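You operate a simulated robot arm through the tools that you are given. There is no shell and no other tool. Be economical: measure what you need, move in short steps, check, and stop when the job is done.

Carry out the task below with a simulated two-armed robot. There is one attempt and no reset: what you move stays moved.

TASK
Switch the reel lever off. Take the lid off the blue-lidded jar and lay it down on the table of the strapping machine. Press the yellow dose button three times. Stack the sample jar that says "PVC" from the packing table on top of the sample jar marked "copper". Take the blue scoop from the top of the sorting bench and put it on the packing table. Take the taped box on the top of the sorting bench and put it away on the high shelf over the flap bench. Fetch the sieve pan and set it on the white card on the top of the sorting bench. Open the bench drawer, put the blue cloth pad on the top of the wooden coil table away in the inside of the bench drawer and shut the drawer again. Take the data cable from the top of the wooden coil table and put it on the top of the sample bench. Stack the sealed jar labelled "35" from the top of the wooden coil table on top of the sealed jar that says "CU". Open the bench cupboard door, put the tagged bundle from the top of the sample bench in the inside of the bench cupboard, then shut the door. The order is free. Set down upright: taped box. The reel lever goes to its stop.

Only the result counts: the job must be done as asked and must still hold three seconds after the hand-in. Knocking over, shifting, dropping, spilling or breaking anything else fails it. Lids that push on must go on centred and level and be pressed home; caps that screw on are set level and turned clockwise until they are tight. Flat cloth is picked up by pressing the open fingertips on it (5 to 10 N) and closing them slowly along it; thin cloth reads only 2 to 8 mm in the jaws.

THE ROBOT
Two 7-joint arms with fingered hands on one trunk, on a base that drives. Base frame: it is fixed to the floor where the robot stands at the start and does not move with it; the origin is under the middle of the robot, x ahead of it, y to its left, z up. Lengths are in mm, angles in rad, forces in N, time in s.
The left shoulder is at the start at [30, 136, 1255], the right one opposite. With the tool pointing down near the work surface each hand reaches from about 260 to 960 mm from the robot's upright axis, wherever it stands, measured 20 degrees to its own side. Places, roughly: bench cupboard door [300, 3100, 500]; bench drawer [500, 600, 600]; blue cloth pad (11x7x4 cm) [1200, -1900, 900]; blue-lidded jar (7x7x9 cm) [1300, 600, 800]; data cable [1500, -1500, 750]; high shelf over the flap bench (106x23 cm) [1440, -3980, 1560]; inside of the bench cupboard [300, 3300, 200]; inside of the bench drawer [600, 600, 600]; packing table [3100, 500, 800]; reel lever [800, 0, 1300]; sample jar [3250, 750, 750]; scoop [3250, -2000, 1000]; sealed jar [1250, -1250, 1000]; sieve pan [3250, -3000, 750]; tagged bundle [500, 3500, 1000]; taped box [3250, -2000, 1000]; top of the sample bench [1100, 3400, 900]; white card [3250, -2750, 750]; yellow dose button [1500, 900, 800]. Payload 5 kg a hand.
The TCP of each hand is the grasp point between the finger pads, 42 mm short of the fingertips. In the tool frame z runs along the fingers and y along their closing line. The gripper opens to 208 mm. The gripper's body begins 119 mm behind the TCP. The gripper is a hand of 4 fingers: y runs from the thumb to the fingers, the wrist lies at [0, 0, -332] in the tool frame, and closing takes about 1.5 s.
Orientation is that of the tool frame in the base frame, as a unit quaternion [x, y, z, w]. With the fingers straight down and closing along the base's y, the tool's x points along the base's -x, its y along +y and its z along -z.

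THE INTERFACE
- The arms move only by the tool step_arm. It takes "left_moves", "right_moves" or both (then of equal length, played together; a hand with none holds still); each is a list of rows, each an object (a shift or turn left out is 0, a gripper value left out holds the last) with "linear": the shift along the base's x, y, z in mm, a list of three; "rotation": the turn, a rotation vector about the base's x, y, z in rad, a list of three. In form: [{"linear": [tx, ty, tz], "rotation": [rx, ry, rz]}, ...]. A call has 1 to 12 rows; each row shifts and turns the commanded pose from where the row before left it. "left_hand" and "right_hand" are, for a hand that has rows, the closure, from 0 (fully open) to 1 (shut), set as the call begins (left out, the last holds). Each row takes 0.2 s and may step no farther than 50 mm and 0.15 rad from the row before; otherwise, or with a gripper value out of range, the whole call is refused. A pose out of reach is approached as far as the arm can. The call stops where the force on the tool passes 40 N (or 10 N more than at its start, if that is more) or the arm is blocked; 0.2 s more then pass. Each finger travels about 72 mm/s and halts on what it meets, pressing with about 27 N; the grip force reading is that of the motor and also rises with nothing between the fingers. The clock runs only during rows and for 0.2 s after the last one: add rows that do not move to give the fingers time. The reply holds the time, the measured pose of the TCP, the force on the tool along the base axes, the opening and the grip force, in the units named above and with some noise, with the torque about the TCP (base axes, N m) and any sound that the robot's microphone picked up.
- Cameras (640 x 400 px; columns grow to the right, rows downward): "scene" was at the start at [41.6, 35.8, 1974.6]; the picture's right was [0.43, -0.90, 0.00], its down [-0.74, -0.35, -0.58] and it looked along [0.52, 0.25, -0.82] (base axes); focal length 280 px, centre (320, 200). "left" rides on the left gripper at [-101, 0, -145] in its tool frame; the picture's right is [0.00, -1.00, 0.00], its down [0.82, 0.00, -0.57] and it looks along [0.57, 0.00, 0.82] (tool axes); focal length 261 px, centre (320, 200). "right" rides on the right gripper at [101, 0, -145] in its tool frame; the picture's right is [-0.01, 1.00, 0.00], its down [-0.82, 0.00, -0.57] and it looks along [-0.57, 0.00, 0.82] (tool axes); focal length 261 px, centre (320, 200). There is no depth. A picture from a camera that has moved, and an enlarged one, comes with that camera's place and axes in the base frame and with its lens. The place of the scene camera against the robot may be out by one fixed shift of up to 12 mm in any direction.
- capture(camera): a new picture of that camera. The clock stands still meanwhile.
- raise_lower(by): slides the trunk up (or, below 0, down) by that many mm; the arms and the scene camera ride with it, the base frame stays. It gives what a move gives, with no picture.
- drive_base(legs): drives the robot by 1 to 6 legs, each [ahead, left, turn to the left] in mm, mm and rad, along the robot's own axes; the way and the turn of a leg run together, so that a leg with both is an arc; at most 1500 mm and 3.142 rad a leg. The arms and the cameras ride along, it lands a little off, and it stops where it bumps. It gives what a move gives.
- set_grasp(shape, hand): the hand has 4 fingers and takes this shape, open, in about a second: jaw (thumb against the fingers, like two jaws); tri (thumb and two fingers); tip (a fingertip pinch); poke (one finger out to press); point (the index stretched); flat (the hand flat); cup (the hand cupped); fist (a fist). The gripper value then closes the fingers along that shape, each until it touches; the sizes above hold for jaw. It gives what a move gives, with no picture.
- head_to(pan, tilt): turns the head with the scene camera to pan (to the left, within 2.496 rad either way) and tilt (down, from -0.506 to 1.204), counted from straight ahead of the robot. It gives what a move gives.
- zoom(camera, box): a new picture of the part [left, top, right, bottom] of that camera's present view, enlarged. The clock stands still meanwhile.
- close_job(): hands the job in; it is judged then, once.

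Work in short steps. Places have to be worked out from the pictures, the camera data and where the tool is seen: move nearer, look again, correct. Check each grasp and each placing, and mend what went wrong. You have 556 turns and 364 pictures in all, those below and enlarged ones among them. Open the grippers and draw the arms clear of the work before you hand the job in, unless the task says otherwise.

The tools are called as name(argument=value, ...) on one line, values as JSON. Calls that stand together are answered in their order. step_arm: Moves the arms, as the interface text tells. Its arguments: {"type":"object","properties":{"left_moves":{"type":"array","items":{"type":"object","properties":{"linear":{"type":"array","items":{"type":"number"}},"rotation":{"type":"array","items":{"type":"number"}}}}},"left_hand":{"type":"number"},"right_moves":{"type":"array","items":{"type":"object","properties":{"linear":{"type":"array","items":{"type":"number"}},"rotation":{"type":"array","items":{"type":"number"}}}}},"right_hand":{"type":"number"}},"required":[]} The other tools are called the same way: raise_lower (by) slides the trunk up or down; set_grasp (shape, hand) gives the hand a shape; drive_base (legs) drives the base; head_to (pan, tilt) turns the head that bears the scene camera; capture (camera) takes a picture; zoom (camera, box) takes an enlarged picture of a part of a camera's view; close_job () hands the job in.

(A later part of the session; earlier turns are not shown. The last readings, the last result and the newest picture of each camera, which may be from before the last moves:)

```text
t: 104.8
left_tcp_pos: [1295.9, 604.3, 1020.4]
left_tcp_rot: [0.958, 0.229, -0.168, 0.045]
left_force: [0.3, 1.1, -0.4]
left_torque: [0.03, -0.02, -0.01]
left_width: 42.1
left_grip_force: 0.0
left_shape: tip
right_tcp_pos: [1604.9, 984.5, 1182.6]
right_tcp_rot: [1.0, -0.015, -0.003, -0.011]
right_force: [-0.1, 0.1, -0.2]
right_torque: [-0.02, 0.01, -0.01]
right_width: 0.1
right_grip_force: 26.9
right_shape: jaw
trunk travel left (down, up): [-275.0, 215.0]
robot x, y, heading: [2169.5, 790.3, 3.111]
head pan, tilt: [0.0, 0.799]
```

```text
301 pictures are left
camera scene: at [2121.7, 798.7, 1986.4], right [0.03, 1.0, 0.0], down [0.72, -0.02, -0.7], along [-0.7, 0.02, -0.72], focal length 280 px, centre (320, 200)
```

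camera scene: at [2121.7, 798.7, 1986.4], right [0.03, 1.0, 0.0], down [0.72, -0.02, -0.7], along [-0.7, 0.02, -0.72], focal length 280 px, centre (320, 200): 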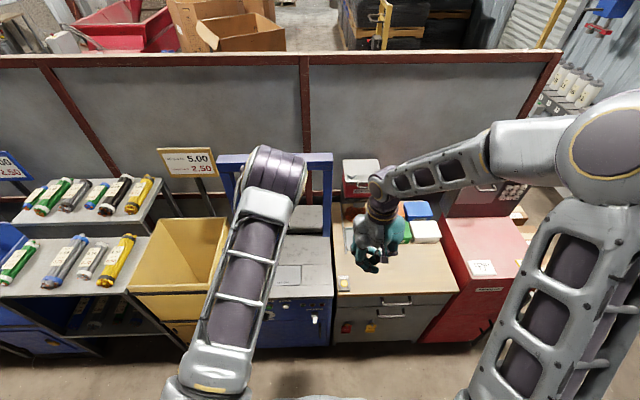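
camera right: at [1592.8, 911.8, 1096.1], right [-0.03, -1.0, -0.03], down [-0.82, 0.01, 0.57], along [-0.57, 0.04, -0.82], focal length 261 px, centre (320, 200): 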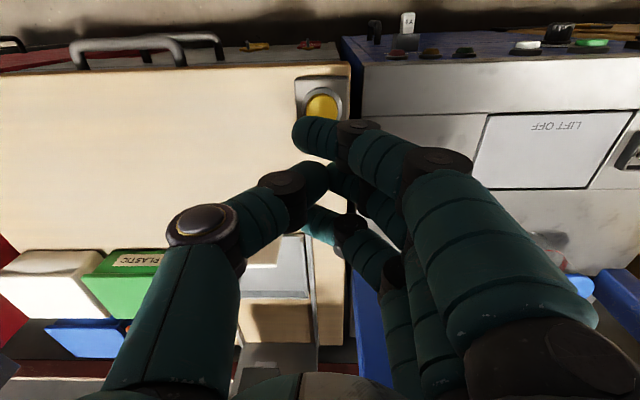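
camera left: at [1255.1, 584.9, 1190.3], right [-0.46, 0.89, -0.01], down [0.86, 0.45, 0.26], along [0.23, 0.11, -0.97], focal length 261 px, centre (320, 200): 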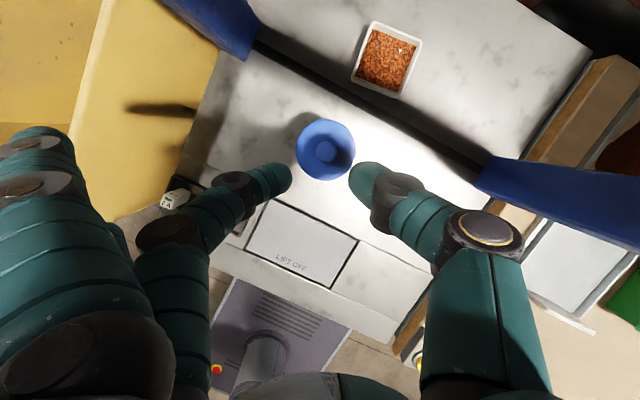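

step_arm(left_moves=[{"linear": [-5, 1, -25]}, {"linear": [-4, 0, -25]}, {"linear": [0, 0, -15]}, {}])

capture(camera="left")

zoom(camera="scene", box=[200, 130, 360, 270])

```text
t: 105.8
left_tcp_pos: [1284.8, 608.3, 954.7]
left_tcp_rot: [0.958, 0.229, -0.167, 0.046]
left_force: [0.3, -1.0, 0.7]
left_torque: [0.0, 0.02, 0.02]
left_width: 42.1
left_grip_force: 0.0
left_shape: tip
right_tcp_pos: [1604.9, 985.3, 1183.1]
right_tcp_rot: [1.0, -0.015, -0.004, -0.011]
right_force: [0.0, 0.1, -0.2]
right_torque: [0.0, 0.02, 0.04]
right_width: 0.1
right_grip_force: 27.3
right_shape: jaw
trunk travel left (down, up): [-275.0, 215.0]
robot x, y, heading: [2168.0, 793.1, 3.111]
head pan, tilt: [0.0, 0.799]
```

```text
300 pictures are left
camera left: at [1244.6, 587.9, 1125.3], right [-0.46, 0.89, -0.01], down [0.86, 0.45, 0.26], along [0.23, 0.11, -0.97], focal length 261 px, centre (320, 200)
```

left: 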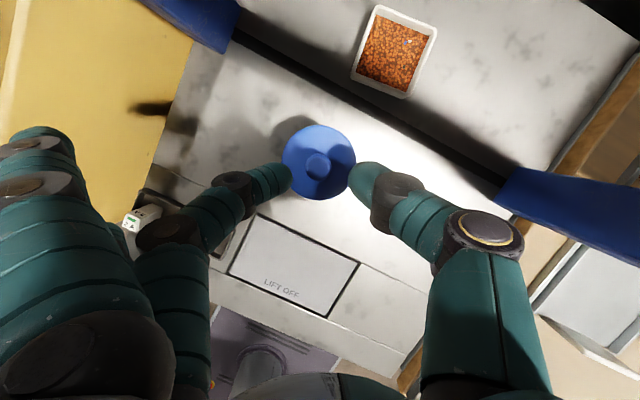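

```text
2.86 times, centred on (280, 200) of scene
camera zoom: at [2122.0, 798.2, 1986.4], right [0.03, 1.0, 0.0], down [0.72, -0.02, -0.7], along [-0.7, 0.02, -0.72], focal length 800 px, centre (434, 200)
```

zoom: 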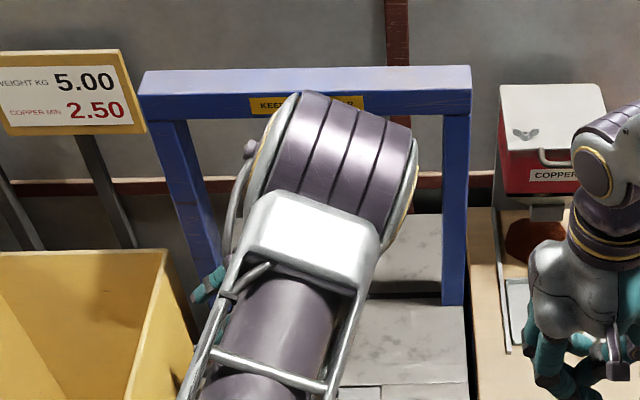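

step_arm(left_moves=[{"linear": [1, -3, -8]}, {"linear": [0, 0, -7]}, {"linear": [0, 0, -5]}])

zoom(camera="left", box=[240, 110, 400, 210])

```text
t: 106.5
left_tcp_pos: [1286.7, 604.4, 934.7]
left_tcp_rot: [0.958, 0.228, -0.168, 0.046]
left_force: [0.1, 0.3, -0.4]
left_torque: [0.01, -0.05, -0.02]
left_width: 41.6
left_grip_force: 0.1
left_shape: tip
right_tcp_pos: [1604.2, 983.8, 1182.4]
right_tcp_rot: [1.0, -0.015, -0.003, -0.012]
right_force: [0.1, 0.4, -0.6]
right_torque: [0.02, 0.0, -0.01]
right_width: 0.0
right_grip_force: 27.1
right_shape: jaw
trunk travel left (down, up): [-275.0, 215.0]
robot x, y, heading: [2167.9, 792.1, 3.114]
head pan, tilt: [0.0, 0.799]
```

```text
4.00 times, centred on (320, 160) of left
camera zoom: at [1245.0, 584.9, 1105.6], right [-0.46, 0.89, -0.01], down [0.86, 0.45, 0.26], along [0.23, 0.11, -0.97], focal length 1043 px, centre (320, 360)
```

zoom: 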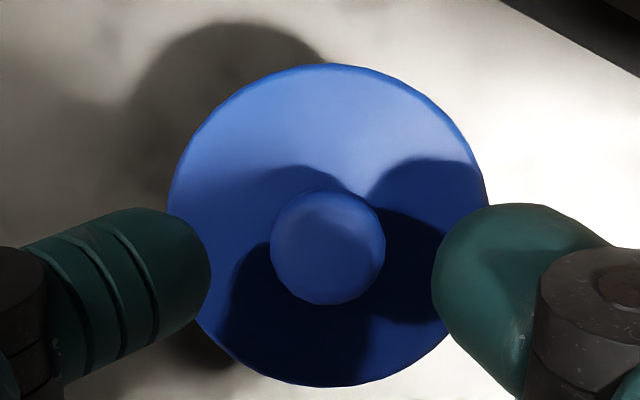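

step_arm(left_moves=[{"linear": [-1, -1, -4]}, {"linear": [0, 0, -4]}, {"linear": [0, 0, -3]}])

zoom(camera="left", box=[240, 110, 400, 210])

```text
t: 107.3
left_tcp_pos: [1284.6, 604.0, 923.2]
left_tcp_rot: [0.957, 0.231, -0.168, 0.045]
left_force: [0.2, 0.2, 0.2]
left_torque: [0.0, 0.0, 0.01]
left_width: 41.9
left_grip_force: 0.0
left_shape: tip
right_tcp_pos: [1605.5, 983.8, 1182.1]
right_tcp_rot: [1.0, -0.015, -0.003, -0.012]
right_force: [-0.1, 1.1, -0.1]
right_torque: [-0.03, -0.01, 0.0]
right_width: 0.0
right_grip_force: 26.8
right_shape: jaw
trunk travel left (down, up): [-275.0, 215.0]
robot x, y, heading: [2166.2, 795.9, 3.109]
head pan, tilt: [0.0, 0.799]
```

```text
4.00 times, centred on (320, 160) of left
camera zoom: at [1244.1, 583.1, 1094.5], right [-0.46, 0.89, -0.01], down [0.86, 0.45, 0.26], along [0.23, 0.11, -0.97], focal length 1043 px, centre (320, 360)
```

zoom: 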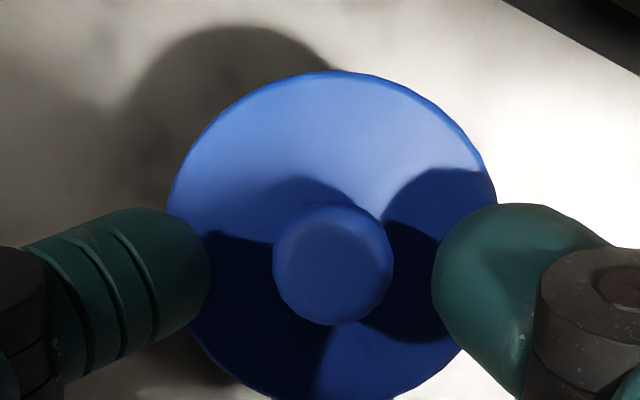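

step_arm(left_moves=[{"linear": [-2, 0, -3]}, {"linear": [0, 0, -3]}])

step_arm(left_hand=1, left_moves=[{}, {}, {}, {}])

zoom(camera="left", box=[240, 110, 400, 210])

```text
t: 108.0
left_tcp_pos: [1284.1, 603.0, 917.6]
left_tcp_rot: [0.958, 0.229, -0.167, 0.046]
left_force: [0.6, 0.1, 0.2]
left_torque: [0.01, -0.02, -0.01]
left_width: 41.8
left_grip_force: 0.0
left_shape: tip
right_tcp_pos: [1605.4, 986.1, 1182.2]
right_tcp_rot: [1.0, -0.016, -0.002, -0.012]
right_force: [-0.4, 0.2, 0.6]
right_torque: [0.0, 0.01, -0.01]
right_width: 0.1
right_grip_force: 26.7
right_shape: jaw
trunk travel left (down, up): [-275.0, 215.0]
robot x, y, heading: [2165.4, 791.0, 3.113]
head pan, tilt: [0.0, 0.799]
```

```text
t: 109.0
left_tcp_pos: [1284.3, 603.3, 918.3]
left_tcp_rot: [0.958, 0.229, -0.168, 0.045]
left_force: [0.4, 0.1, -0.2]
left_torque: [-0.03, -0.02, 0.0]
left_width: 18.5
left_grip_force: 27.3
left_shape: tip
right_tcp_pos: [1606.0, 983.7, 1182.5]
right_tcp_rot: [1.0, -0.015, -0.003, -0.011]
right_force: [-0.2, -0.5, 1.0]
right_torque: [-0.04, -0.02, 0.0]
right_width: 0.0
right_grip_force: 27.2
right_shape: jaw
trunk travel left (down, up): [-275.0, 215.0]
robot x, y, heading: [2166.1, 792.7, 3.112]
head pan, tilt: [0.0, 0.799]
heard: snap
```

```text
4.00 times, centred on (320, 160) of left
camera zoom: at [1243.7, 583.8, 1088.2], right [-0.46, 0.89, -0.01], down [0.86, 0.45, 0.26], along [0.23, 0.11, -0.97], focal length 1043 px, centre (320, 360)
```

zoom: 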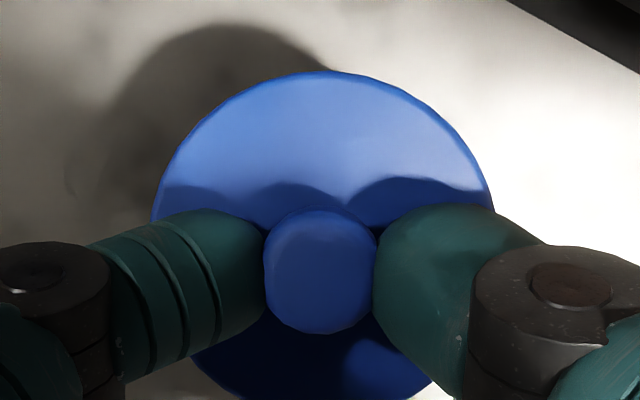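

A snap was heard – the lid has probably come free. I lift slowly and check that the jar stays.

step_arm(left_moves=[{"linear": [0, 0, 4]}, {"linear": [0, 0, 6]}, {"linear": [0, 0, 8]}, {"linear": [0, 0, 10]}, {"linear": [0, 0, 15]}, {}])

capture(camera="left")

capture(camera="right")

```text
t: 110.3
left_tcp_pos: [1285.3, 602.5, 960.5]
left_tcp_rot: [0.958, 0.229, -0.167, 0.045]
left_force: [-0.5, -0.4, -0.8]
left_torque: [-0.05, 0.01, 0.02]
left_width: 18.1
left_grip_force: 26.3
left_shape: tip
right_tcp_pos: [1604.2, 984.9, 1182.2]
right_tcp_rot: [1.0, -0.015, -0.003, -0.011]
right_force: [-0.5, -0.2, -0.5]
right_torque: [0.0, 0.01, 0.02]
right_width: 0.4
right_grip_force: 27.4
right_shape: jaw
trunk travel left (down, up): [-275.0, 215.0]
robot x, y, heading: [2165.6, 790.7, 3.115]
head pan, tilt: [0.0, 0.799]
```

```text
295 pictures are left
camera left: at [1244.6, 582.6, 1131.6], right [-0.46, 0.89, -0.01], down [0.86, 0.45, 0.26], along [0.23, 0.11, -0.97], focal length 261 px, centre (320, 200)
```

left: 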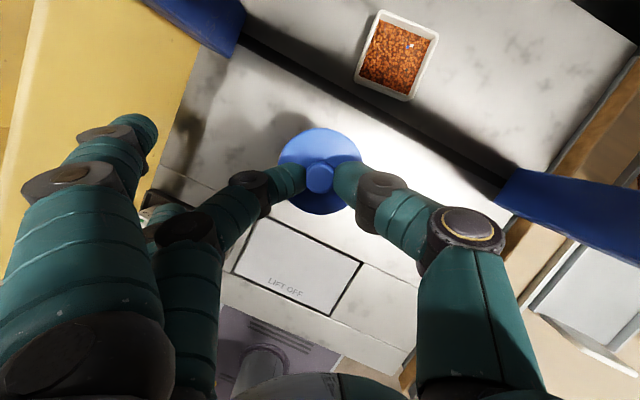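

```text
294 pictures are left
camera right: at [1706.7, 977.0, 1326.0], right [-0.03, -1.0, -0.02], down [-0.82, 0.01, 0.58], along [-0.58, 0.04, -0.82], focal length 261 px, centre (320, 200)
```

right: 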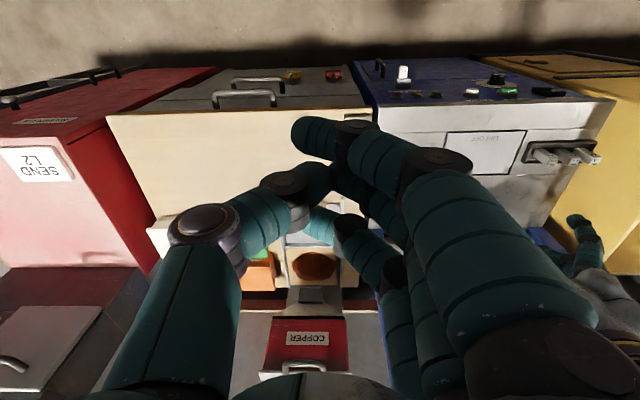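

step_arm(left_moves=[{"linear": [0, 0, 20]}, {"linear": [0, 0, 30]}, {"linear": [30, 0, 20]}, {"linear": [40, 0, 0]}, {"linear": [40, 0, 0]}])

capture(camera="left")

```text
t: 111.5
left_tcp_pos: [1395.0, 603.7, 1033.7]
left_tcp_rot: [0.957, 0.229, -0.169, 0.046]
left_force: [0.6, 0.2, -0.1]
left_torque: [-0.01, 0.08, -0.02]
left_width: 18.2
left_grip_force: 26.9
left_shape: tip
right_tcp_pos: [1605.6, 986.2, 1183.6]
right_tcp_rot: [1.0, -0.015, -0.004, -0.012]
right_force: [1.0, -0.6, -0.3]
right_torque: [-0.03, 0.13, 0.04]
right_width: 0.1
right_grip_force: 27.0
right_shape: jaw
trunk travel left (down, up): [-275.0, 215.0]
robot x, y, heading: [2167.6, 792.1, 3.109]
head pan, tilt: [0.0, 0.799]
```

```text
293 pictures are left
camera left: at [1354.0, 584.4, 1204.5], right [-0.46, 0.89, -0.01], down [0.86, 0.45, 0.26], along [0.23, 0.11, -0.97], focal length 261 px, centre (320, 200)
```

left: 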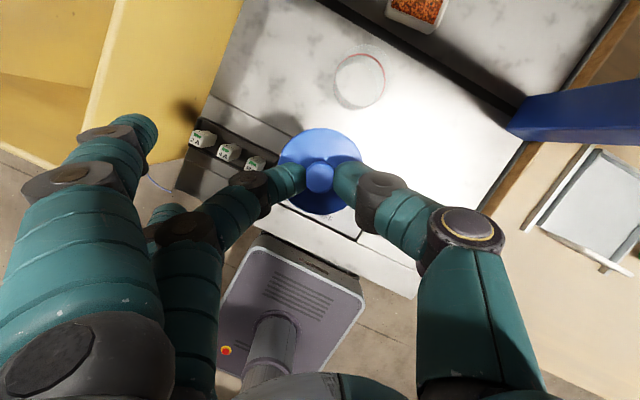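

The jar stays put and the lid is in the pinch. I carry it to a free spot on the machine table, ≈(1345,735), and lower it.

step_arm(left_moves=[{"linear": [-10, 40, 0]}, {"linear": [-10, 40, 0]}, {"linear": [-10, 40, 0]}, {"linear": [-7, 18, -20]}, {"linear": [0, 0, -40]}, {"linear": [0, 0, -40]}, {"linear": [0, 0, -30]}])

capture(camera="left")

capture(camera="right")

```text
t: 113.2
left_tcp_pos: [1354.7, 741.0, 899.7]
left_tcp_rot: [0.958, 0.229, -0.168, 0.045]
left_force: [-1.4, 0.7, 0.0]
left_torque: [-0.03, -0.27, -0.02]
left_width: 18.3
left_grip_force: 26.9
left_shape: tip
right_tcp_pos: [1605.9, 984.1, 1182.4]
right_tcp_rot: [1.0, -0.015, -0.003, -0.012]
right_force: [-0.8, 0.1, -0.6]
right_torque: [0.04, -0.04, 0.01]
right_width: 0.0
right_grip_force: 27.1
right_shape: jaw
trunk travel left (down, up): [-275.0, 215.0]
robot x, y, heading: [2167.6, 794.0, 3.113]
head pan, tilt: [0.0, 0.799]
```

```text
292 pictures are left
camera left: at [1314.5, 720.6, 1070.6], right [-0.46, 0.89, -0.01], down [0.86, 0.45, 0.26], along [0.23, 0.11, -0.97], focal length 261 px, centre (320, 200)
```

left: 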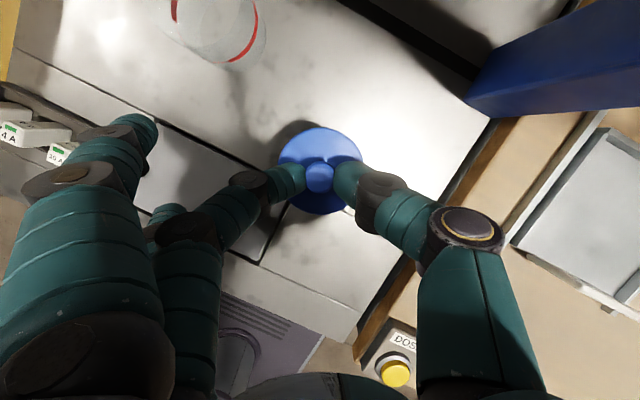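

```text
291 pictures are left
camera right: at [1706.6, 977.0, 1326.0], right [-0.03, -1.0, -0.02], down [-0.82, 0.01, 0.58], along [-0.58, 0.04, -0.82], focal length 261 px, centre (320, 200)
```

right: 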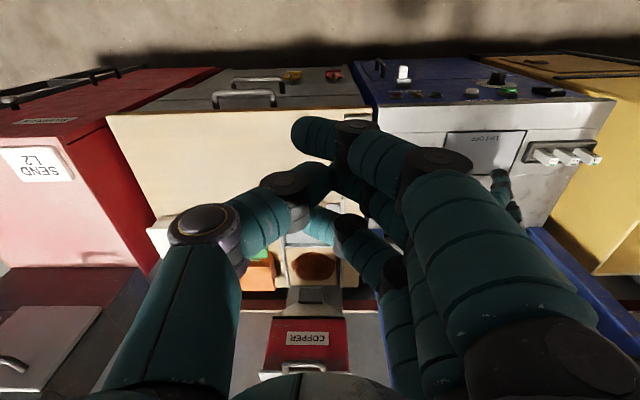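

step_arm(left_moves=[{"linear": [-12, 0, -5]}, {"linear": [0, 0, -5]}, {"linear": [0, 0, -5]}, {"linear": [0, 0, -5]}, {"linear": [0, 0, -4]}, {"linear": [0, 0, -4]}])

zoom(camera="left", box=[140, 80, 420, 260])

```text
t: 114.5
left_tcp_pos: [1345.5, 742.8, 872.0]
left_tcp_rot: [0.958, 0.23, -0.167, 0.047]
left_force: [-0.2, 0.0, -1.0]
left_torque: [-0.04, 0.0, 0.03]
left_width: 18.4
left_grip_force: 27.2
left_shape: tip
right_tcp_pos: [1604.8, 984.1, 1182.7]
right_tcp_rot: [1.0, -0.015, -0.003, -0.011]
right_force: [-0.3, -1.0, 0.1]
right_torque: [0.01, -0.04, 0.02]
right_width: 0.0
right_grip_force: 26.6
right_shape: jaw
trunk travel left (down, up): [-275.0, 215.0]
robot x, y, heading: [2168.9, 789.2, 3.111]
head pan, tilt: [0.0, 0.799]
```

```text
2.22 times, centred on (280, 170) of left
camera zoom: at [1304.1, 722.2, 1043.0], right [-0.46, 0.89, -0.01], down [0.86, 0.45, 0.26], along [0.23, 0.11, -0.97], focal length 579 px, centre (409, 267)
```

zoom: 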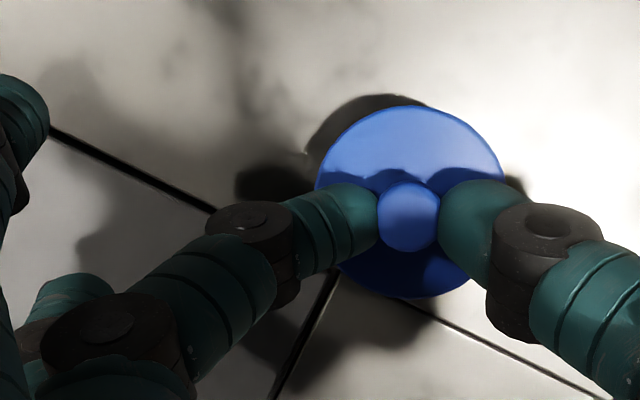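

step_arm(left_moves=[{"linear": [0, 0, -4]}, {"linear": [0, 0, -4]}, {"linear": [0, 0, -3]}, {"linear": [0, 0, -3]}])

zoom(camera="left", box=[140, 80, 420, 260])

```text
t: 115.5
left_tcp_pos: [1345.1, 741.3, 859.6]
left_tcp_rot: [0.958, 0.229, -0.168, 0.046]
left_force: [-0.4, -0.5, 0.3]
left_torque: [0.02, 0.0, 0.0]
left_width: 18.2
left_grip_force: 27.0
left_shape: tip
right_tcp_pos: [1605.3, 984.3, 1182.1]
right_tcp_rot: [1.0, -0.014, -0.003, -0.012]
right_force: [0.3, 0.3, -0.7]
right_torque: [-0.01, 0.04, -0.02]
right_width: 0.2
right_grip_force: 26.8
right_shape: jaw
trunk travel left (down, up): [-275.0, 215.0]
robot x, y, heading: [2167.4, 788.9, 3.115]
head pan, tilt: [0.0, 0.799]
```

```text
2.22 times, centred on (280, 170) of left
camera zoom: at [1304.6, 721.6, 1029.0], right [-0.46, 0.89, -0.01], down [0.86, 0.45, 0.26], along [0.23, 0.11, -0.97], focal length 579 px, centre (409, 267)
```

zoom: 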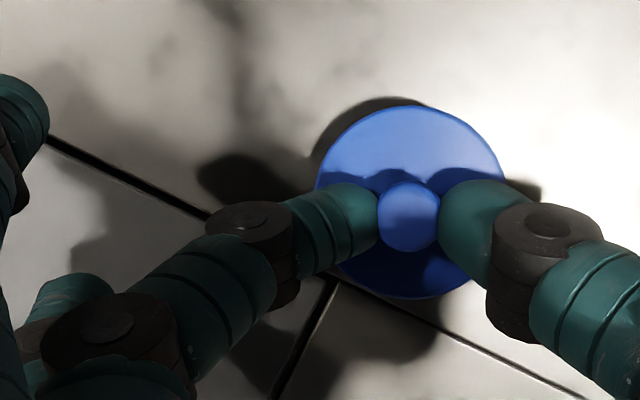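

step_arm(left_moves=[{"linear": [0, 0, -3]}, {"linear": [0, 0, -3]}, {"linear": [0, 0, -3]}, {"linear": [0, 0, -2]}])

zoom(camera="left", box=[140, 80, 420, 260])

```text
t: 116.5
left_tcp_pos: [1345.7, 741.1, 847.8]
left_tcp_rot: [0.958, 0.229, -0.168, 0.045]
left_force: [-0.5, -0.4, 0.1]
left_torque: [0.0, -0.02, 0.0]
left_width: 18.4
left_grip_force: 26.7
left_shape: tip
right_tcp_pos: [1604.6, 984.7, 1182.5]
right_tcp_rot: [1.0, -0.015, -0.002, -0.011]
right_force: [-0.1, 0.0, -0.3]
right_torque: [0.02, -0.02, 0.03]
right_width: 0.0
right_grip_force: 27.0
right_shape: jaw
trunk travel left (down, up): [-275.0, 215.0]
robot x, y, heading: [2171.1, 795.4, 3.112]
head pan, tilt: [0.0, 0.799]
```

```text
2.22 times, centred on (280, 170) of left
camera zoom: at [1304.5, 721.2, 1018.1], right [-0.46, 0.89, -0.01], down [0.86, 0.45, 0.26], along [0.23, 0.11, -0.97], focal length 579 px, centre (409, 267)
```

zoom: 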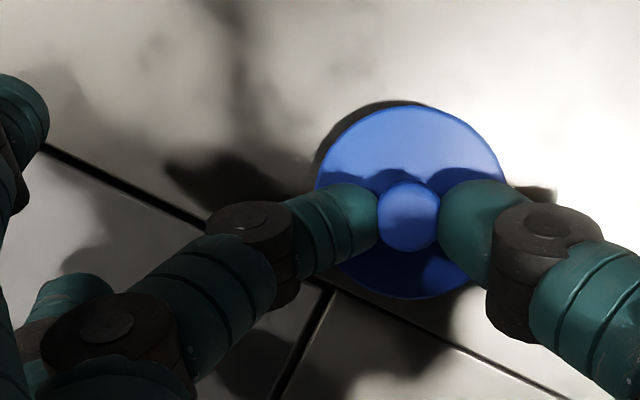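

step_arm(left_moves=[{"linear": [0, 0, -3]}, {"linear": [0, 0, -3]}, {"linear": [0, 0, -2]}, {"linear": [0, 0, -2]}, {"linear": [0, 0, -2]}])

zoom(camera="left", box=[140, 80, 420, 260])

```text
t: 117.8
left_tcp_pos: [1345.4, 740.8, 837.2]
left_tcp_rot: [0.958, 0.229, -0.169, 0.046]
left_force: [0.1, 0.1, -0.1]
left_torque: [-0.01, -0.02, 0.01]
left_width: 18.6
left_grip_force: 27.1
left_shape: tip
right_tcp_pos: [1605.2, 984.5, 1182.8]
right_tcp_rot: [1.0, -0.015, -0.003, -0.011]
right_force: [-0.4, -0.7, -0.1]
right_torque: [-0.01, 0.01, 0.01]
right_width: 0.0
right_grip_force: 26.9
right_shape: jaw
trunk travel left (down, up): [-275.0, 215.0]
robot x, y, heading: [2168.0, 788.2, 3.111]
head pan, tilt: [0.0, 0.799]
```

```text
2.22 times, centred on (280, 170) of left
camera zoom: at [1304.4, 720.9, 1007.7], right [-0.46, 0.89, -0.01], down [0.86, 0.45, 0.26], along [0.23, 0.11, -0.97], focal length 579 px, centre (409, 267)
```

zoom: 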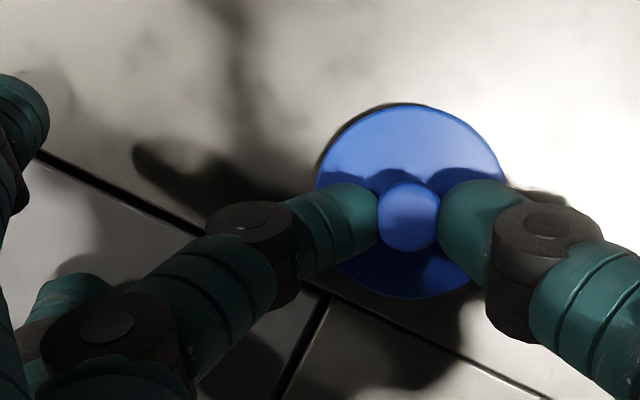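

Shadow nearly meets the lid; a few millimetres more until force rises.

step_arm(left_moves=[{"linear": [0, 0, -2]}, {"linear": [0, 0, -2]}, {"linear": [0, 0, -2]}, {"linear": [0, 0, -2]}, {"linear": [0, 0, -2]}])

zoom(camera="left", box=[140, 80, 420, 260])

```text
t: 119.0
left_tcp_pos: [1343.0, 741.8, 830.6]
left_tcp_rot: [0.957, 0.23, -0.17, 0.045]
left_force: [6.7, 1.8, 27.5]
left_torque: [0.08, 0.07, -0.02]
left_width: 19.3
left_grip_force: 27.0
left_shape: tip
right_tcp_pos: [1607.1, 984.6, 1183.7]
right_tcp_rot: [1.0, -0.015, -0.004, -0.01]
right_force: [0.1, -0.8, 0.1]
right_torque: [-0.03, 0.0, 0.03]
right_width: 0.2
right_grip_force: 26.3
right_shape: jaw
trunk travel left (down, up): [-275.0, 215.0]
robot x, y, heading: [2164.1, 796.3, 3.115]
head pan, tilt: [0.0, 0.799]
```

```text
2.22 times, centred on (280, 170) of left
camera zoom: at [1303.9, 722.0, 1000.9], right [-0.46, 0.89, -0.01], down [0.86, 0.44, 0.25], along [0.23, 0.11, -0.97], focal length 579 px, centre (409, 267)
```

zoom: 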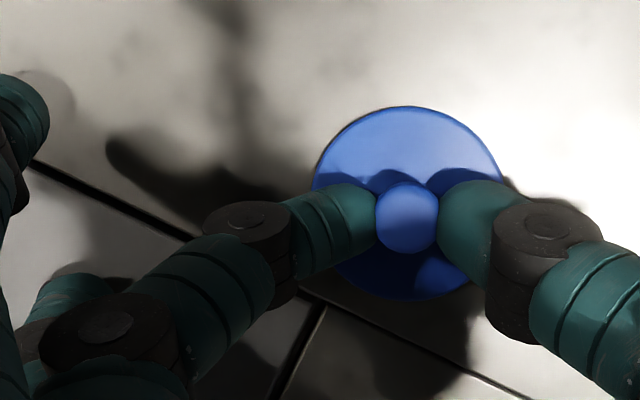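

The lid is down (27 N). I ease off, open the fingers and lift away.

step_arm(left_moves=[{"linear": [0, 0, 2]}, {"linear": [0, 0, 1]}])

step_arm(left_hand=0.75, left_moves=[{}, {}, {}, {"linear": [0, 0, 5]}, {"linear": [0, 0, 15]}, {"linear": [0, 0, 30]}, {"linear": [0, 0, 40]}, {"linear": [10, 0, 40]}])

capture(camera="left")

```text
t: 119.5
left_tcp_pos: [1345.3, 741.0, 829.8]
left_tcp_rot: [0.958, 0.229, -0.169, 0.046]
left_force: [-2.8, 3.5, 17.6]
left_torque: [0.1, 0.22, 0.02]
left_width: 19.8
left_grip_force: 27.2
left_shape: tip
right_tcp_pos: [1606.5, 984.8, 1182.5]
right_tcp_rot: [1.0, -0.015, -0.005, -0.011]
right_force: [-0.8, 0.6, -0.7]
right_torque: [0.03, 0.02, 0.01]
right_width: 0.0
right_grip_force: 27.6
right_shape: jaw
trunk travel left (down, up): [-275.0, 215.0]
robot x, y, heading: [2168.2, 794.3, 3.113]
head pan, tilt: [0.0, 0.799]
```

```text
t: 121.3
left_tcp_pos: [1358.8, 742.1, 960.8]
left_tcp_rot: [0.958, 0.229, -0.168, 0.045]
left_force: [1.3, -0.6, -0.3]
left_torque: [0.07, 0.18, 0.0]
left_width: 51.9
left_grip_force: 0.1
left_shape: tip
right_tcp_pos: [1606.7, 984.5, 1183.5]
right_tcp_rot: [1.0, -0.015, -0.004, -0.011]
right_force: [1.3, 0.0, -0.4]
right_torque: [-0.04, 0.1, 0.01]
right_width: 0.0
right_grip_force: 27.1
right_shape: jaw
trunk travel left (down, up): [-275.0, 215.0]
robot x, y, heading: [2166.4, 793.4, 3.108]
head pan, tilt: [0.0, 0.799]
```

```text
285 pictures are left
camera left: at [1317.3, 722.1, 1132.6], right [-0.46, 0.89, -0.01], down [0.86, 0.45, 0.26], along [0.23, 0.11, -0.97], focal length 261 px, centre (320, 200)
```

left: 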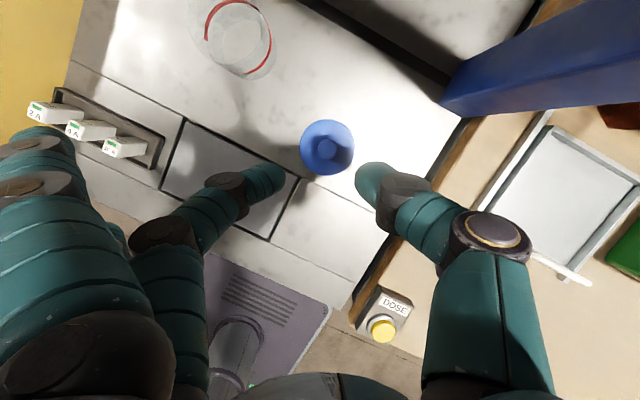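

The lid lies flat beside the jar. I retract both hands and straighten the left one.

step_arm(left_moves=[{"linear": [25, -15, 38]}, {"linear": [25, -15, 38]}, {"linear": [25, -15, 38]}, {"linear": [25, -15, 38]}, {"linear": [25, -15, 38]}, {"linear": [25, -15, 38], "rotation": [0, 0, -0.1]}, {"linear": [25, -15, 38], "rotation": [0, 0, -0.1]}, {"linear": [25, -15, 38], "rotation": [0, 0, -0.1]}, {"linear": [25, -15, 38], "rotation": [0, 0, -0.1]}, {"linear": [25, -15, 38], "rotation": [0, 0, -0.1]}, {"linear": [25, -15, 38]}, {"linear": [25, -15, 38]}], right_moves=[{"linear": [15, 5, 30]}, {"linear": [15, 5, 30]}, {"linear": [15, 5, 30]}, {"linear": [15, 5, 30]}, {"linear": [15, 5, 30]}, {"linear": [15, 5, 30]}, {"linear": [15, 5, 30]}, {"linear": [15, 5, 30]}, {"linear": [15, 5, 30]}, {"linear": [15, 5, 0]}, {"linear": [15, 5, 0]}, {"linear": [0, 0, 0]}])

step_arm(left_moves=[{"linear": [20, -20, 0], "rotation": [0, -0.06, 0]}, {"linear": [20, -20, 0], "rotation": [0, -0.06, 0]}, {"linear": [20, -20, 0], "rotation": [0, -0.06, 0]}, {"linear": [20, -20, 0], "rotation": [0, -0.06, 0]}, {"linear": [20, -10, 0], "rotation": [0, -0.06, 0]}, {"linear": [0, 0, 0], "rotation": [0, -0.04, 0]}])

set_grasp(hand="left", shape="jaw")

capture(camera="scene")

```text
t: 124.0
left_tcp_pos: [1657.9, 559.2, 1410.8]
left_tcp_rot: [0.985, -0.012, -0.171, -0.006]
left_force: [0.9, -0.8, 0.3]
left_torque: [0.03, 0.07, 0.01]
left_width: 51.7
left_grip_force: 0.1
left_shape: tip
right_tcp_pos: [1774.5, 1037.7, 1454.5]
right_tcp_rot: [1.0, -0.015, -0.004, -0.011]
right_force: [0.2, 0.3, 0.2]
right_torque: [0.05, 0.06, -0.02]
right_width: 0.0
right_grip_force: 27.2
right_shape: jaw
trunk travel left (down, up): [-275.0, 215.0]
robot x, y, heading: [2170.0, 794.1, 3.116]
head pan, tilt: [0.0, 0.799]
```

```text
t: 125.3
left_tcp_pos: [1754.2, 470.5, 1414.2]
left_tcp_rot: [1.0, -0.015, -0.004, 0.0]
left_force: [-0.8, -0.1, -0.2]
left_torque: [0.03, -0.07, 0.03]
left_width: 51.8
left_grip_force: 0.1
left_shape: tip
right_tcp_pos: [1772.0, 1037.5, 1454.1]
right_tcp_rot: [1.0, -0.015, -0.003, -0.011]
right_force: [-0.9, -0.4, -0.5]
right_torque: [0.08, -0.08, 0.02]
right_width: 0.1
right_grip_force: 27.1
right_shape: jaw
trunk travel left (down, up): [-275.0, 215.0]
robot x, y, heading: [2166.5, 789.4, 3.115]
head pan, tilt: [0.0, 0.799]
```

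```text
t: 126.2
left_tcp_pos: [1754.9, 471.1, 1415.1]
left_tcp_rot: [1.0, -0.015, -0.005, 0.0]
left_force: [-0.7, -1.2, -0.3]
left_torque: [0.0, -0.01, 0.0]
left_width: 208.1
left_grip_force: 0.0
left_shape: jaw
right_tcp_pos: [1772.9, 1037.7, 1454.6]
right_tcp_rot: [1.0, -0.015, -0.004, -0.011]
right_force: [-0.3, -0.4, 1.0]
right_torque: [-0.02, -0.01, 0.03]
right_width: 0.0
right_grip_force: 27.0
right_shape: jaw
trunk travel left (down, up): [-275.0, 215.0]
robot x, y, heading: [2163.0, 791.4, 3.109]
head pan, tilt: [0.0, 0.799]
```

```text
284 pictures are left
camera scene: at [2121.9, 798.4, 1986.4], right [0.03, 1.0, 0.0], down [0.72, -0.02, -0.7], along [-0.7, 0.02, -0.72], focal length 280 px, centre (320, 200)
```

scene: 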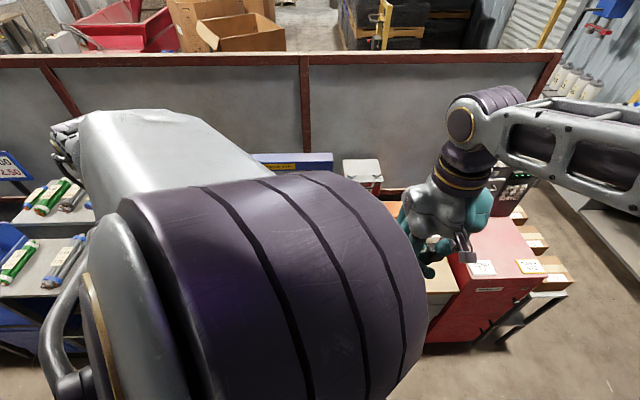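

Both tasks here are done. I shift the left hand outward to unfold its elbow, then turn round to face the packing table.

step_arm(left_moves=[{"linear": [0, -40, 10]}, {"linear": [0, -40, 10]}, {"linear": [0, -40, 10]}, {"linear": [0, -40, 10]}, {"linear": [0, 0, 0]}], left_hand=0.3, right_moves=[{}, {}, {}, {}, {}], right_hand=0.3)

drive_base(legs=[[0, 0, -3.11]])

head_to(pan=0, tilt=0.6)

capture(camera="scene")

```text
t: 127.5
left_tcp_pos: [1757.5, 314.5, 1457.4]
left_tcp_rot: [1.0, -0.014, -0.004, 0.001]
left_force: [1.1, 1.6, 0.3]
left_torque: [-0.15, 0.03, -0.01]
left_width: 146.0
left_grip_force: 0.1
left_shape: jaw
right_tcp_pos: [1773.4, 1039.8, 1454.4]
right_tcp_rot: [1.0, -0.015, -0.004, -0.01]
right_force: [-0.4, 0.1, 0.4]
right_torque: [-0.16, 0.01, 0.02]
right_width: 145.3
right_grip_force: 0.1
right_shape: jaw
trunk travel left (down, up): [-275.0, 215.0]
robot x, y, heading: [2169.4, 789.4, 3.114]
head pan, tilt: [0.0, 0.799]
```

```text
t: 135.3
left_tcp_pos: [2600.8, 1251.9, 1456.9]
left_tcp_rot: [0.04, 0.999, 0.0, 0.004]
left_force: [0.6, -0.6, -0.5]
left_torque: [0.0, 0.0, 0.03]
left_width: 146.2
left_grip_force: 0.2
left_shape: jaw
right_tcp_pos: [2549.2, 528.2, 1455.8]
right_tcp_rot: [0.039, 0.999, -0.012, 0.003]
right_force: [-0.1, 0.2, -0.3]
right_torque: [0.02, 0.0, 0.02]
right_width: 145.3
right_grip_force: 0.0
right_shape: jaw
trunk travel left (down, up): [-275.0, 215.0]
robot x, y, heading: [2167.5, 796.0, -0.08]
head pan, tilt: [0.0, 0.799]
```

```text
t: 136.0
left_tcp_pos: [2600.7, 1251.7, 1455.9]
left_tcp_rot: [0.039, 0.999, 0.0, 0.004]
left_force: [0.5, -0.9, 0.2]
left_torque: [-0.02, 0.02, -0.01]
left_width: 145.8
left_grip_force: 0.1
left_shape: jaw
right_tcp_pos: [2548.9, 528.4, 1454.5]
right_tcp_rot: [0.039, 0.999, -0.011, 0.003]
right_force: [-0.1, -1.0, -1.0]
right_torque: [-0.01, 0.01, 0.0]
right_width: 145.4
right_grip_force: 0.0
right_shape: jaw
trunk travel left (down, up): [-275.0, 215.0]
robot x, y, heading: [2166.9, 792.3, -0.082]
head pan, tilt: [0.0, 0.6]
```

```text
283 pictures are left
camera scene: at [2231.4, 792.1, 2003.2], right [-0.08, -1.0, 0.0], down [-0.56, 0.04, -0.82], along [0.82, -0.07, -0.57], focal length 280 px, centre (320, 200)
```

scene: 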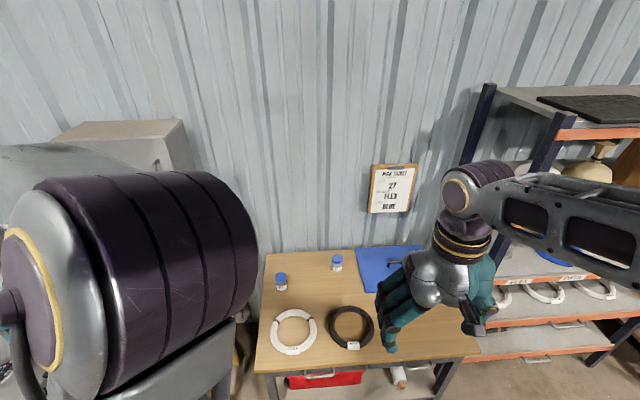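

zoom(camera="scene", box=[250, 235, 410, 335])

zoom(camera="scene", box=[265, 245, 355, 301])

```text
4.00 times, centred on (330, 285) of scene
camera zoom: at [2231.4, 792.1, 2003.2], right [-0.08, -1.0, 0.0], down [-0.56, 0.04, -0.82], along [0.82, -0.07, -0.57], focal length 1119 px, centre (280, -140)
```

zoom: 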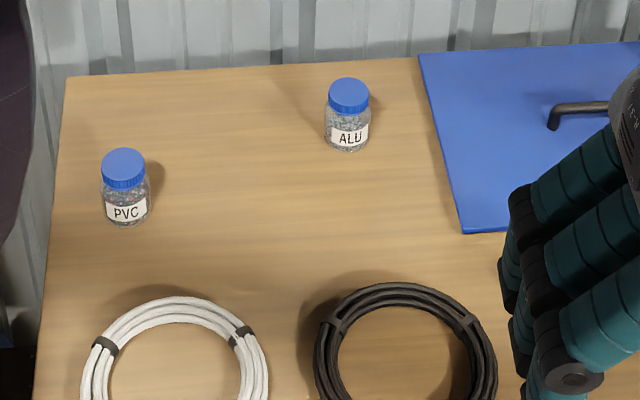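

```text
7.11 times, centred on (310, 273) of scene
camera zoom: at [2231.4, 792.1, 2003.2], right [-0.08, -1.0, 0.0], down [-0.56, 0.04, -0.82], along [0.82, -0.07, -0.57], focal length 1990 px, centre (391, -319)
```

zoom: 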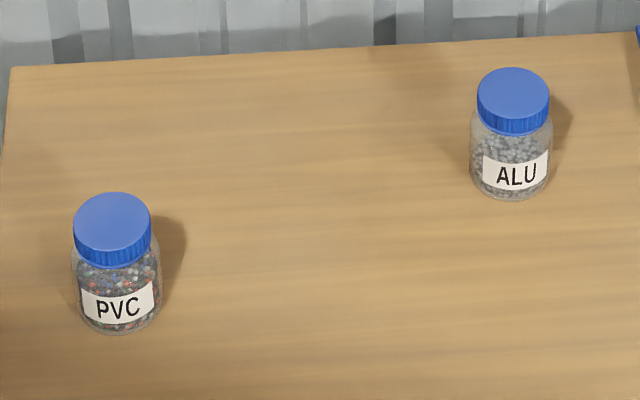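

PVC and ALU jars are here; the "copper" one is not visible yet. I look to the right along the wall.

head_to(pan=-0.7, tilt=0.5)

capture(camera="scene")

head_to(pan=-1.6, tilt=0.5)

capture(camera="scene")

```text
t: 137.1
left_tcp_pos: [2601.4, 1250.5, 1457.0]
left_tcp_rot: [0.04, 0.999, 0.0, 0.004]
left_force: [0.0, 0.4, -0.7]
left_torque: [0.0, -0.01, -0.03]
left_width: 145.9
left_grip_force: 0.0
left_shape: jaw
right_tcp_pos: [2549.3, 527.2, 1454.4]
right_tcp_rot: [0.039, 0.999, -0.012, 0.003]
right_force: [-0.6, 0.4, 0.0]
right_torque: [0.0, 0.01, 0.02]
right_width: 145.1
right_grip_force: 0.1
right_shape: jaw
trunk travel left (down, up): [-275.0, 215.0]
robot x, y, heading: [2170.0, 791.9, -0.08]
head pan, tilt: [-0.7, 0.499]
```

```text
280 pictures are left
camera scene: at [2208.2, 735.2, 2012.4], right [-0.7, -0.71, 0.0], down [-0.34, 0.34, -0.88], along [0.62, -0.62, -0.48], focal length 280 px, centre (320, 200)
```

scene: 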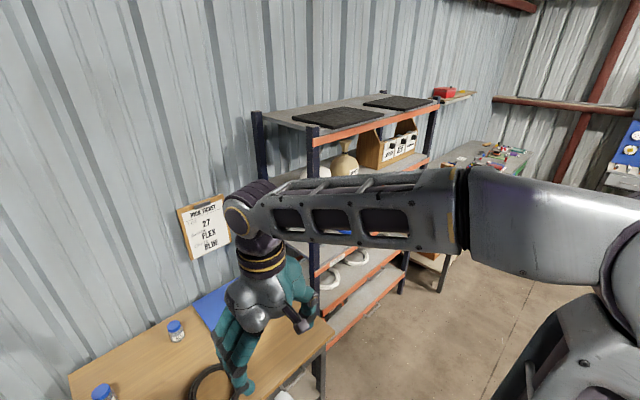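

```text
t: 138.3
left_tcp_pos: [2601.4, 1250.7, 1456.9]
left_tcp_rot: [0.039, 0.999, 0.0, 0.005]
left_force: [0.6, -1.1, -0.5]
left_torque: [0.02, -0.01, 0.01]
left_width: 146.1
left_grip_force: 0.2
left_shape: jaw
right_tcp_pos: [2549.0, 527.8, 1454.0]
right_tcp_rot: [0.039, 0.999, -0.011, 0.003]
right_force: [-0.7, 0.5, 0.3]
right_torque: [-0.01, -0.01, -0.01]
right_width: 145.0
right_grip_force: 0.1
right_shape: jaw
trunk travel left (down, up): [-275.0, 215.0]
robot x, y, heading: [2167.9, 790.9, -0.08]
head pan, tilt: [-1.6, 0.499]
```

```text
279 pictures are left
camera scene: at [2133.5, 708.6, 2012.4], right [-0.99, 0.11, 0.0], down [0.05, 0.48, -0.88], along [-0.1, -0.87, -0.48], focal length 280 px, centre (320, 200)
```

scene: 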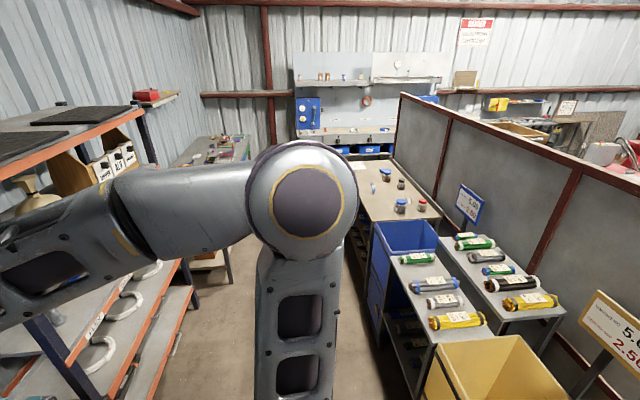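

The coil table lies farther along the partition. I draw the right hand back to see the whole packing table.

step_arm(right_moves=[{"linear": [-30, -40, 0]}, {"linear": [-30, -40, 0]}, {"linear": [-30, -40, 0]}, {"linear": [-20, -40, 0]}, {"linear": [0, -40, 0]}, {}])

head_to(pan=-0.3, tilt=0.6)

capture(camera="scene")

```text
t: 139.7
left_tcp_pos: [2599.1, 1251.2, 1457.7]
left_tcp_rot: [0.04, 0.999, -0.001, 0.006]
left_force: [-1.0, 0.5, 0.2]
left_torque: [-0.12, -0.05, 0.0]
left_width: 146.0
left_grip_force: 0.0
left_shape: jaw
right_tcp_pos: [2441.5, 327.8, 1452.2]
right_tcp_rot: [0.039, 0.999, -0.011, 0.004]
right_force: [0.0, 1.3, 0.3]
right_torque: [-0.07, -0.08, 0.03]
right_width: 145.4
right_grip_force: 0.2
right_shape: jaw
trunk travel left (down, up): [-275.0, 215.0]
robot x, y, heading: [2166.7, 790.7, -0.081]
head pan, tilt: [-1.6, 0.499]
```

```text
t: 141.2
left_tcp_pos: [2600.6, 1250.2, 1457.1]
left_tcp_rot: [0.039, 0.999, 0.001, 0.004]
left_force: [0.3, 0.9, -0.1]
left_torque: [0.0, 0.0, -0.02]
left_width: 146.0
left_grip_force: 0.0
left_shape: jaw
right_tcp_pos: [2442.0, 326.9, 1452.2]
right_tcp_rot: [0.039, 0.999, -0.011, 0.003]
right_force: [0.9, 1.1, -0.1]
right_torque: [-0.01, 0.01, -0.03]
right_width: 145.4
right_grip_force: 0.0
right_shape: jaw
trunk travel left (down, up): [-275.0, 215.0]
robot x, y, heading: [2167.0, 794.9, -0.081]
head pan, tilt: [-0.3, 0.6]
```

```text
278 pictures are left
camera scene: at [2225.2, 766.3, 2003.3], right [-0.37, -0.93, 0.0], down [-0.52, 0.21, -0.83], along [0.77, -0.31, -0.56], focal length 280 px, centre (320, 200)
```

scene: 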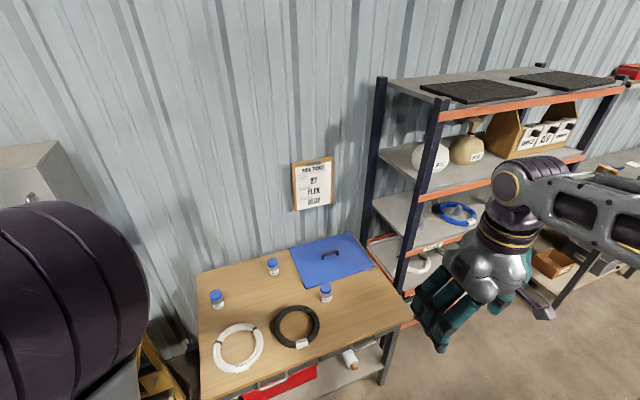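

Three jars; I enlarge the third.

zoom(camera="scene", box=[250, 250, 350, 312])

zoom(camera="scene", box=[195, 270, 295, 332])

```text
6.40 times, centred on (300, 281) of scene
camera zoom: at [2225.2, 766.3, 2003.3], right [-0.37, -0.93, 0.0], down [-0.52, 0.21, -0.83], along [0.77, -0.31, -0.56], focal length 1791 px, centre (448, -318)
```

zoom: 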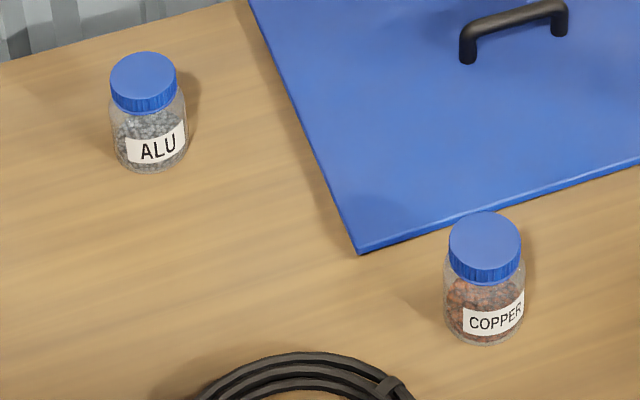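

```text
6.40 times, centred on (245, 301) of scene
camera zoom: at [2225.2, 766.3, 2003.3], right [-0.37, -0.93, 0.0], down [-0.52, 0.21, -0.83], along [0.77, -0.31, -0.56], focal length 1791 px, centre (800, -446)
```

zoom: 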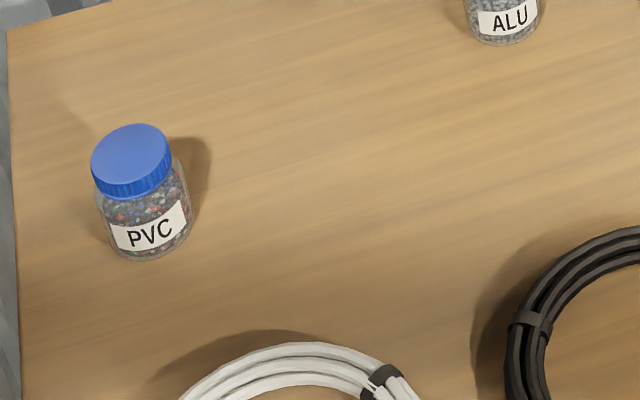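

COPPER jar ≈(3092,385), PVC jar ≈(3257,918). I drive closer to work with the right hand.

drive_base(legs=[[280, 10, 0.08]])

head_to(pan=0, tilt=0.8)

capture(camera="scene")

```text
t: 143.1
left_tcp_pos: [2843.4, 1283.0, 1457.1]
left_tcp_rot: [0.002, 1.0, 0.0, 0.004]
left_force: [0.7, -0.4, 0.6]
left_torque: [-0.03, 0.05, -0.01]
left_width: 146.1
left_grip_force: 0.0
left_shape: jaw
right_tcp_pos: [2757.6, 348.8, 1452.8]
right_tcp_rot: [0.0, 1.0, -0.012, 0.004]
right_force: [0.3, 0.9, -0.5]
right_torque: [-0.03, 0.09, 0.0]
right_width: 145.3
right_grip_force: 0.0
right_shape: jaw
trunk travel left (down, up): [-275.0, 215.0]
robot x, y, heading: [2445.1, 791.6, -0.004]
head pan, tilt: [-0.3, 0.6]
```

```text
t: 143.9
left_tcp_pos: [2842.7, 1283.0, 1456.5]
left_tcp_rot: [0.001, 1.0, 0.0, 0.004]
left_force: [-0.6, 0.5, 0.0]
left_torque: [0.01, 0.0, 0.01]
left_width: 146.4
left_grip_force: 0.0
left_shape: jaw
right_tcp_pos: [2757.2, 349.2, 1452.7]
right_tcp_rot: [0.0, 1.0, -0.011, 0.005]
right_force: [0.1, -0.1, 0.3]
right_torque: [-0.01, -0.05, -0.02]
right_width: 145.5
right_grip_force: 0.0
right_shape: jaw
trunk travel left (down, up): [-275.0, 215.0]
robot x, y, heading: [2449.8, 793.4, -0.002]
head pan, tilt: [0.0, 0.799]
```

```text
275 pictures are left
camera scene: at [2502.7, 795.3, 1986.5], right [0.0, -1.0, 0.0], down [-0.72, 0.0, -0.7], along [0.7, 0.0, -0.72], focal length 280 px, centre (320, 200)
```

scene: 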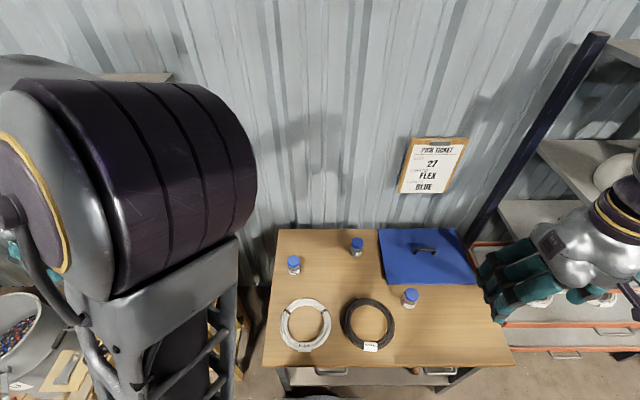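

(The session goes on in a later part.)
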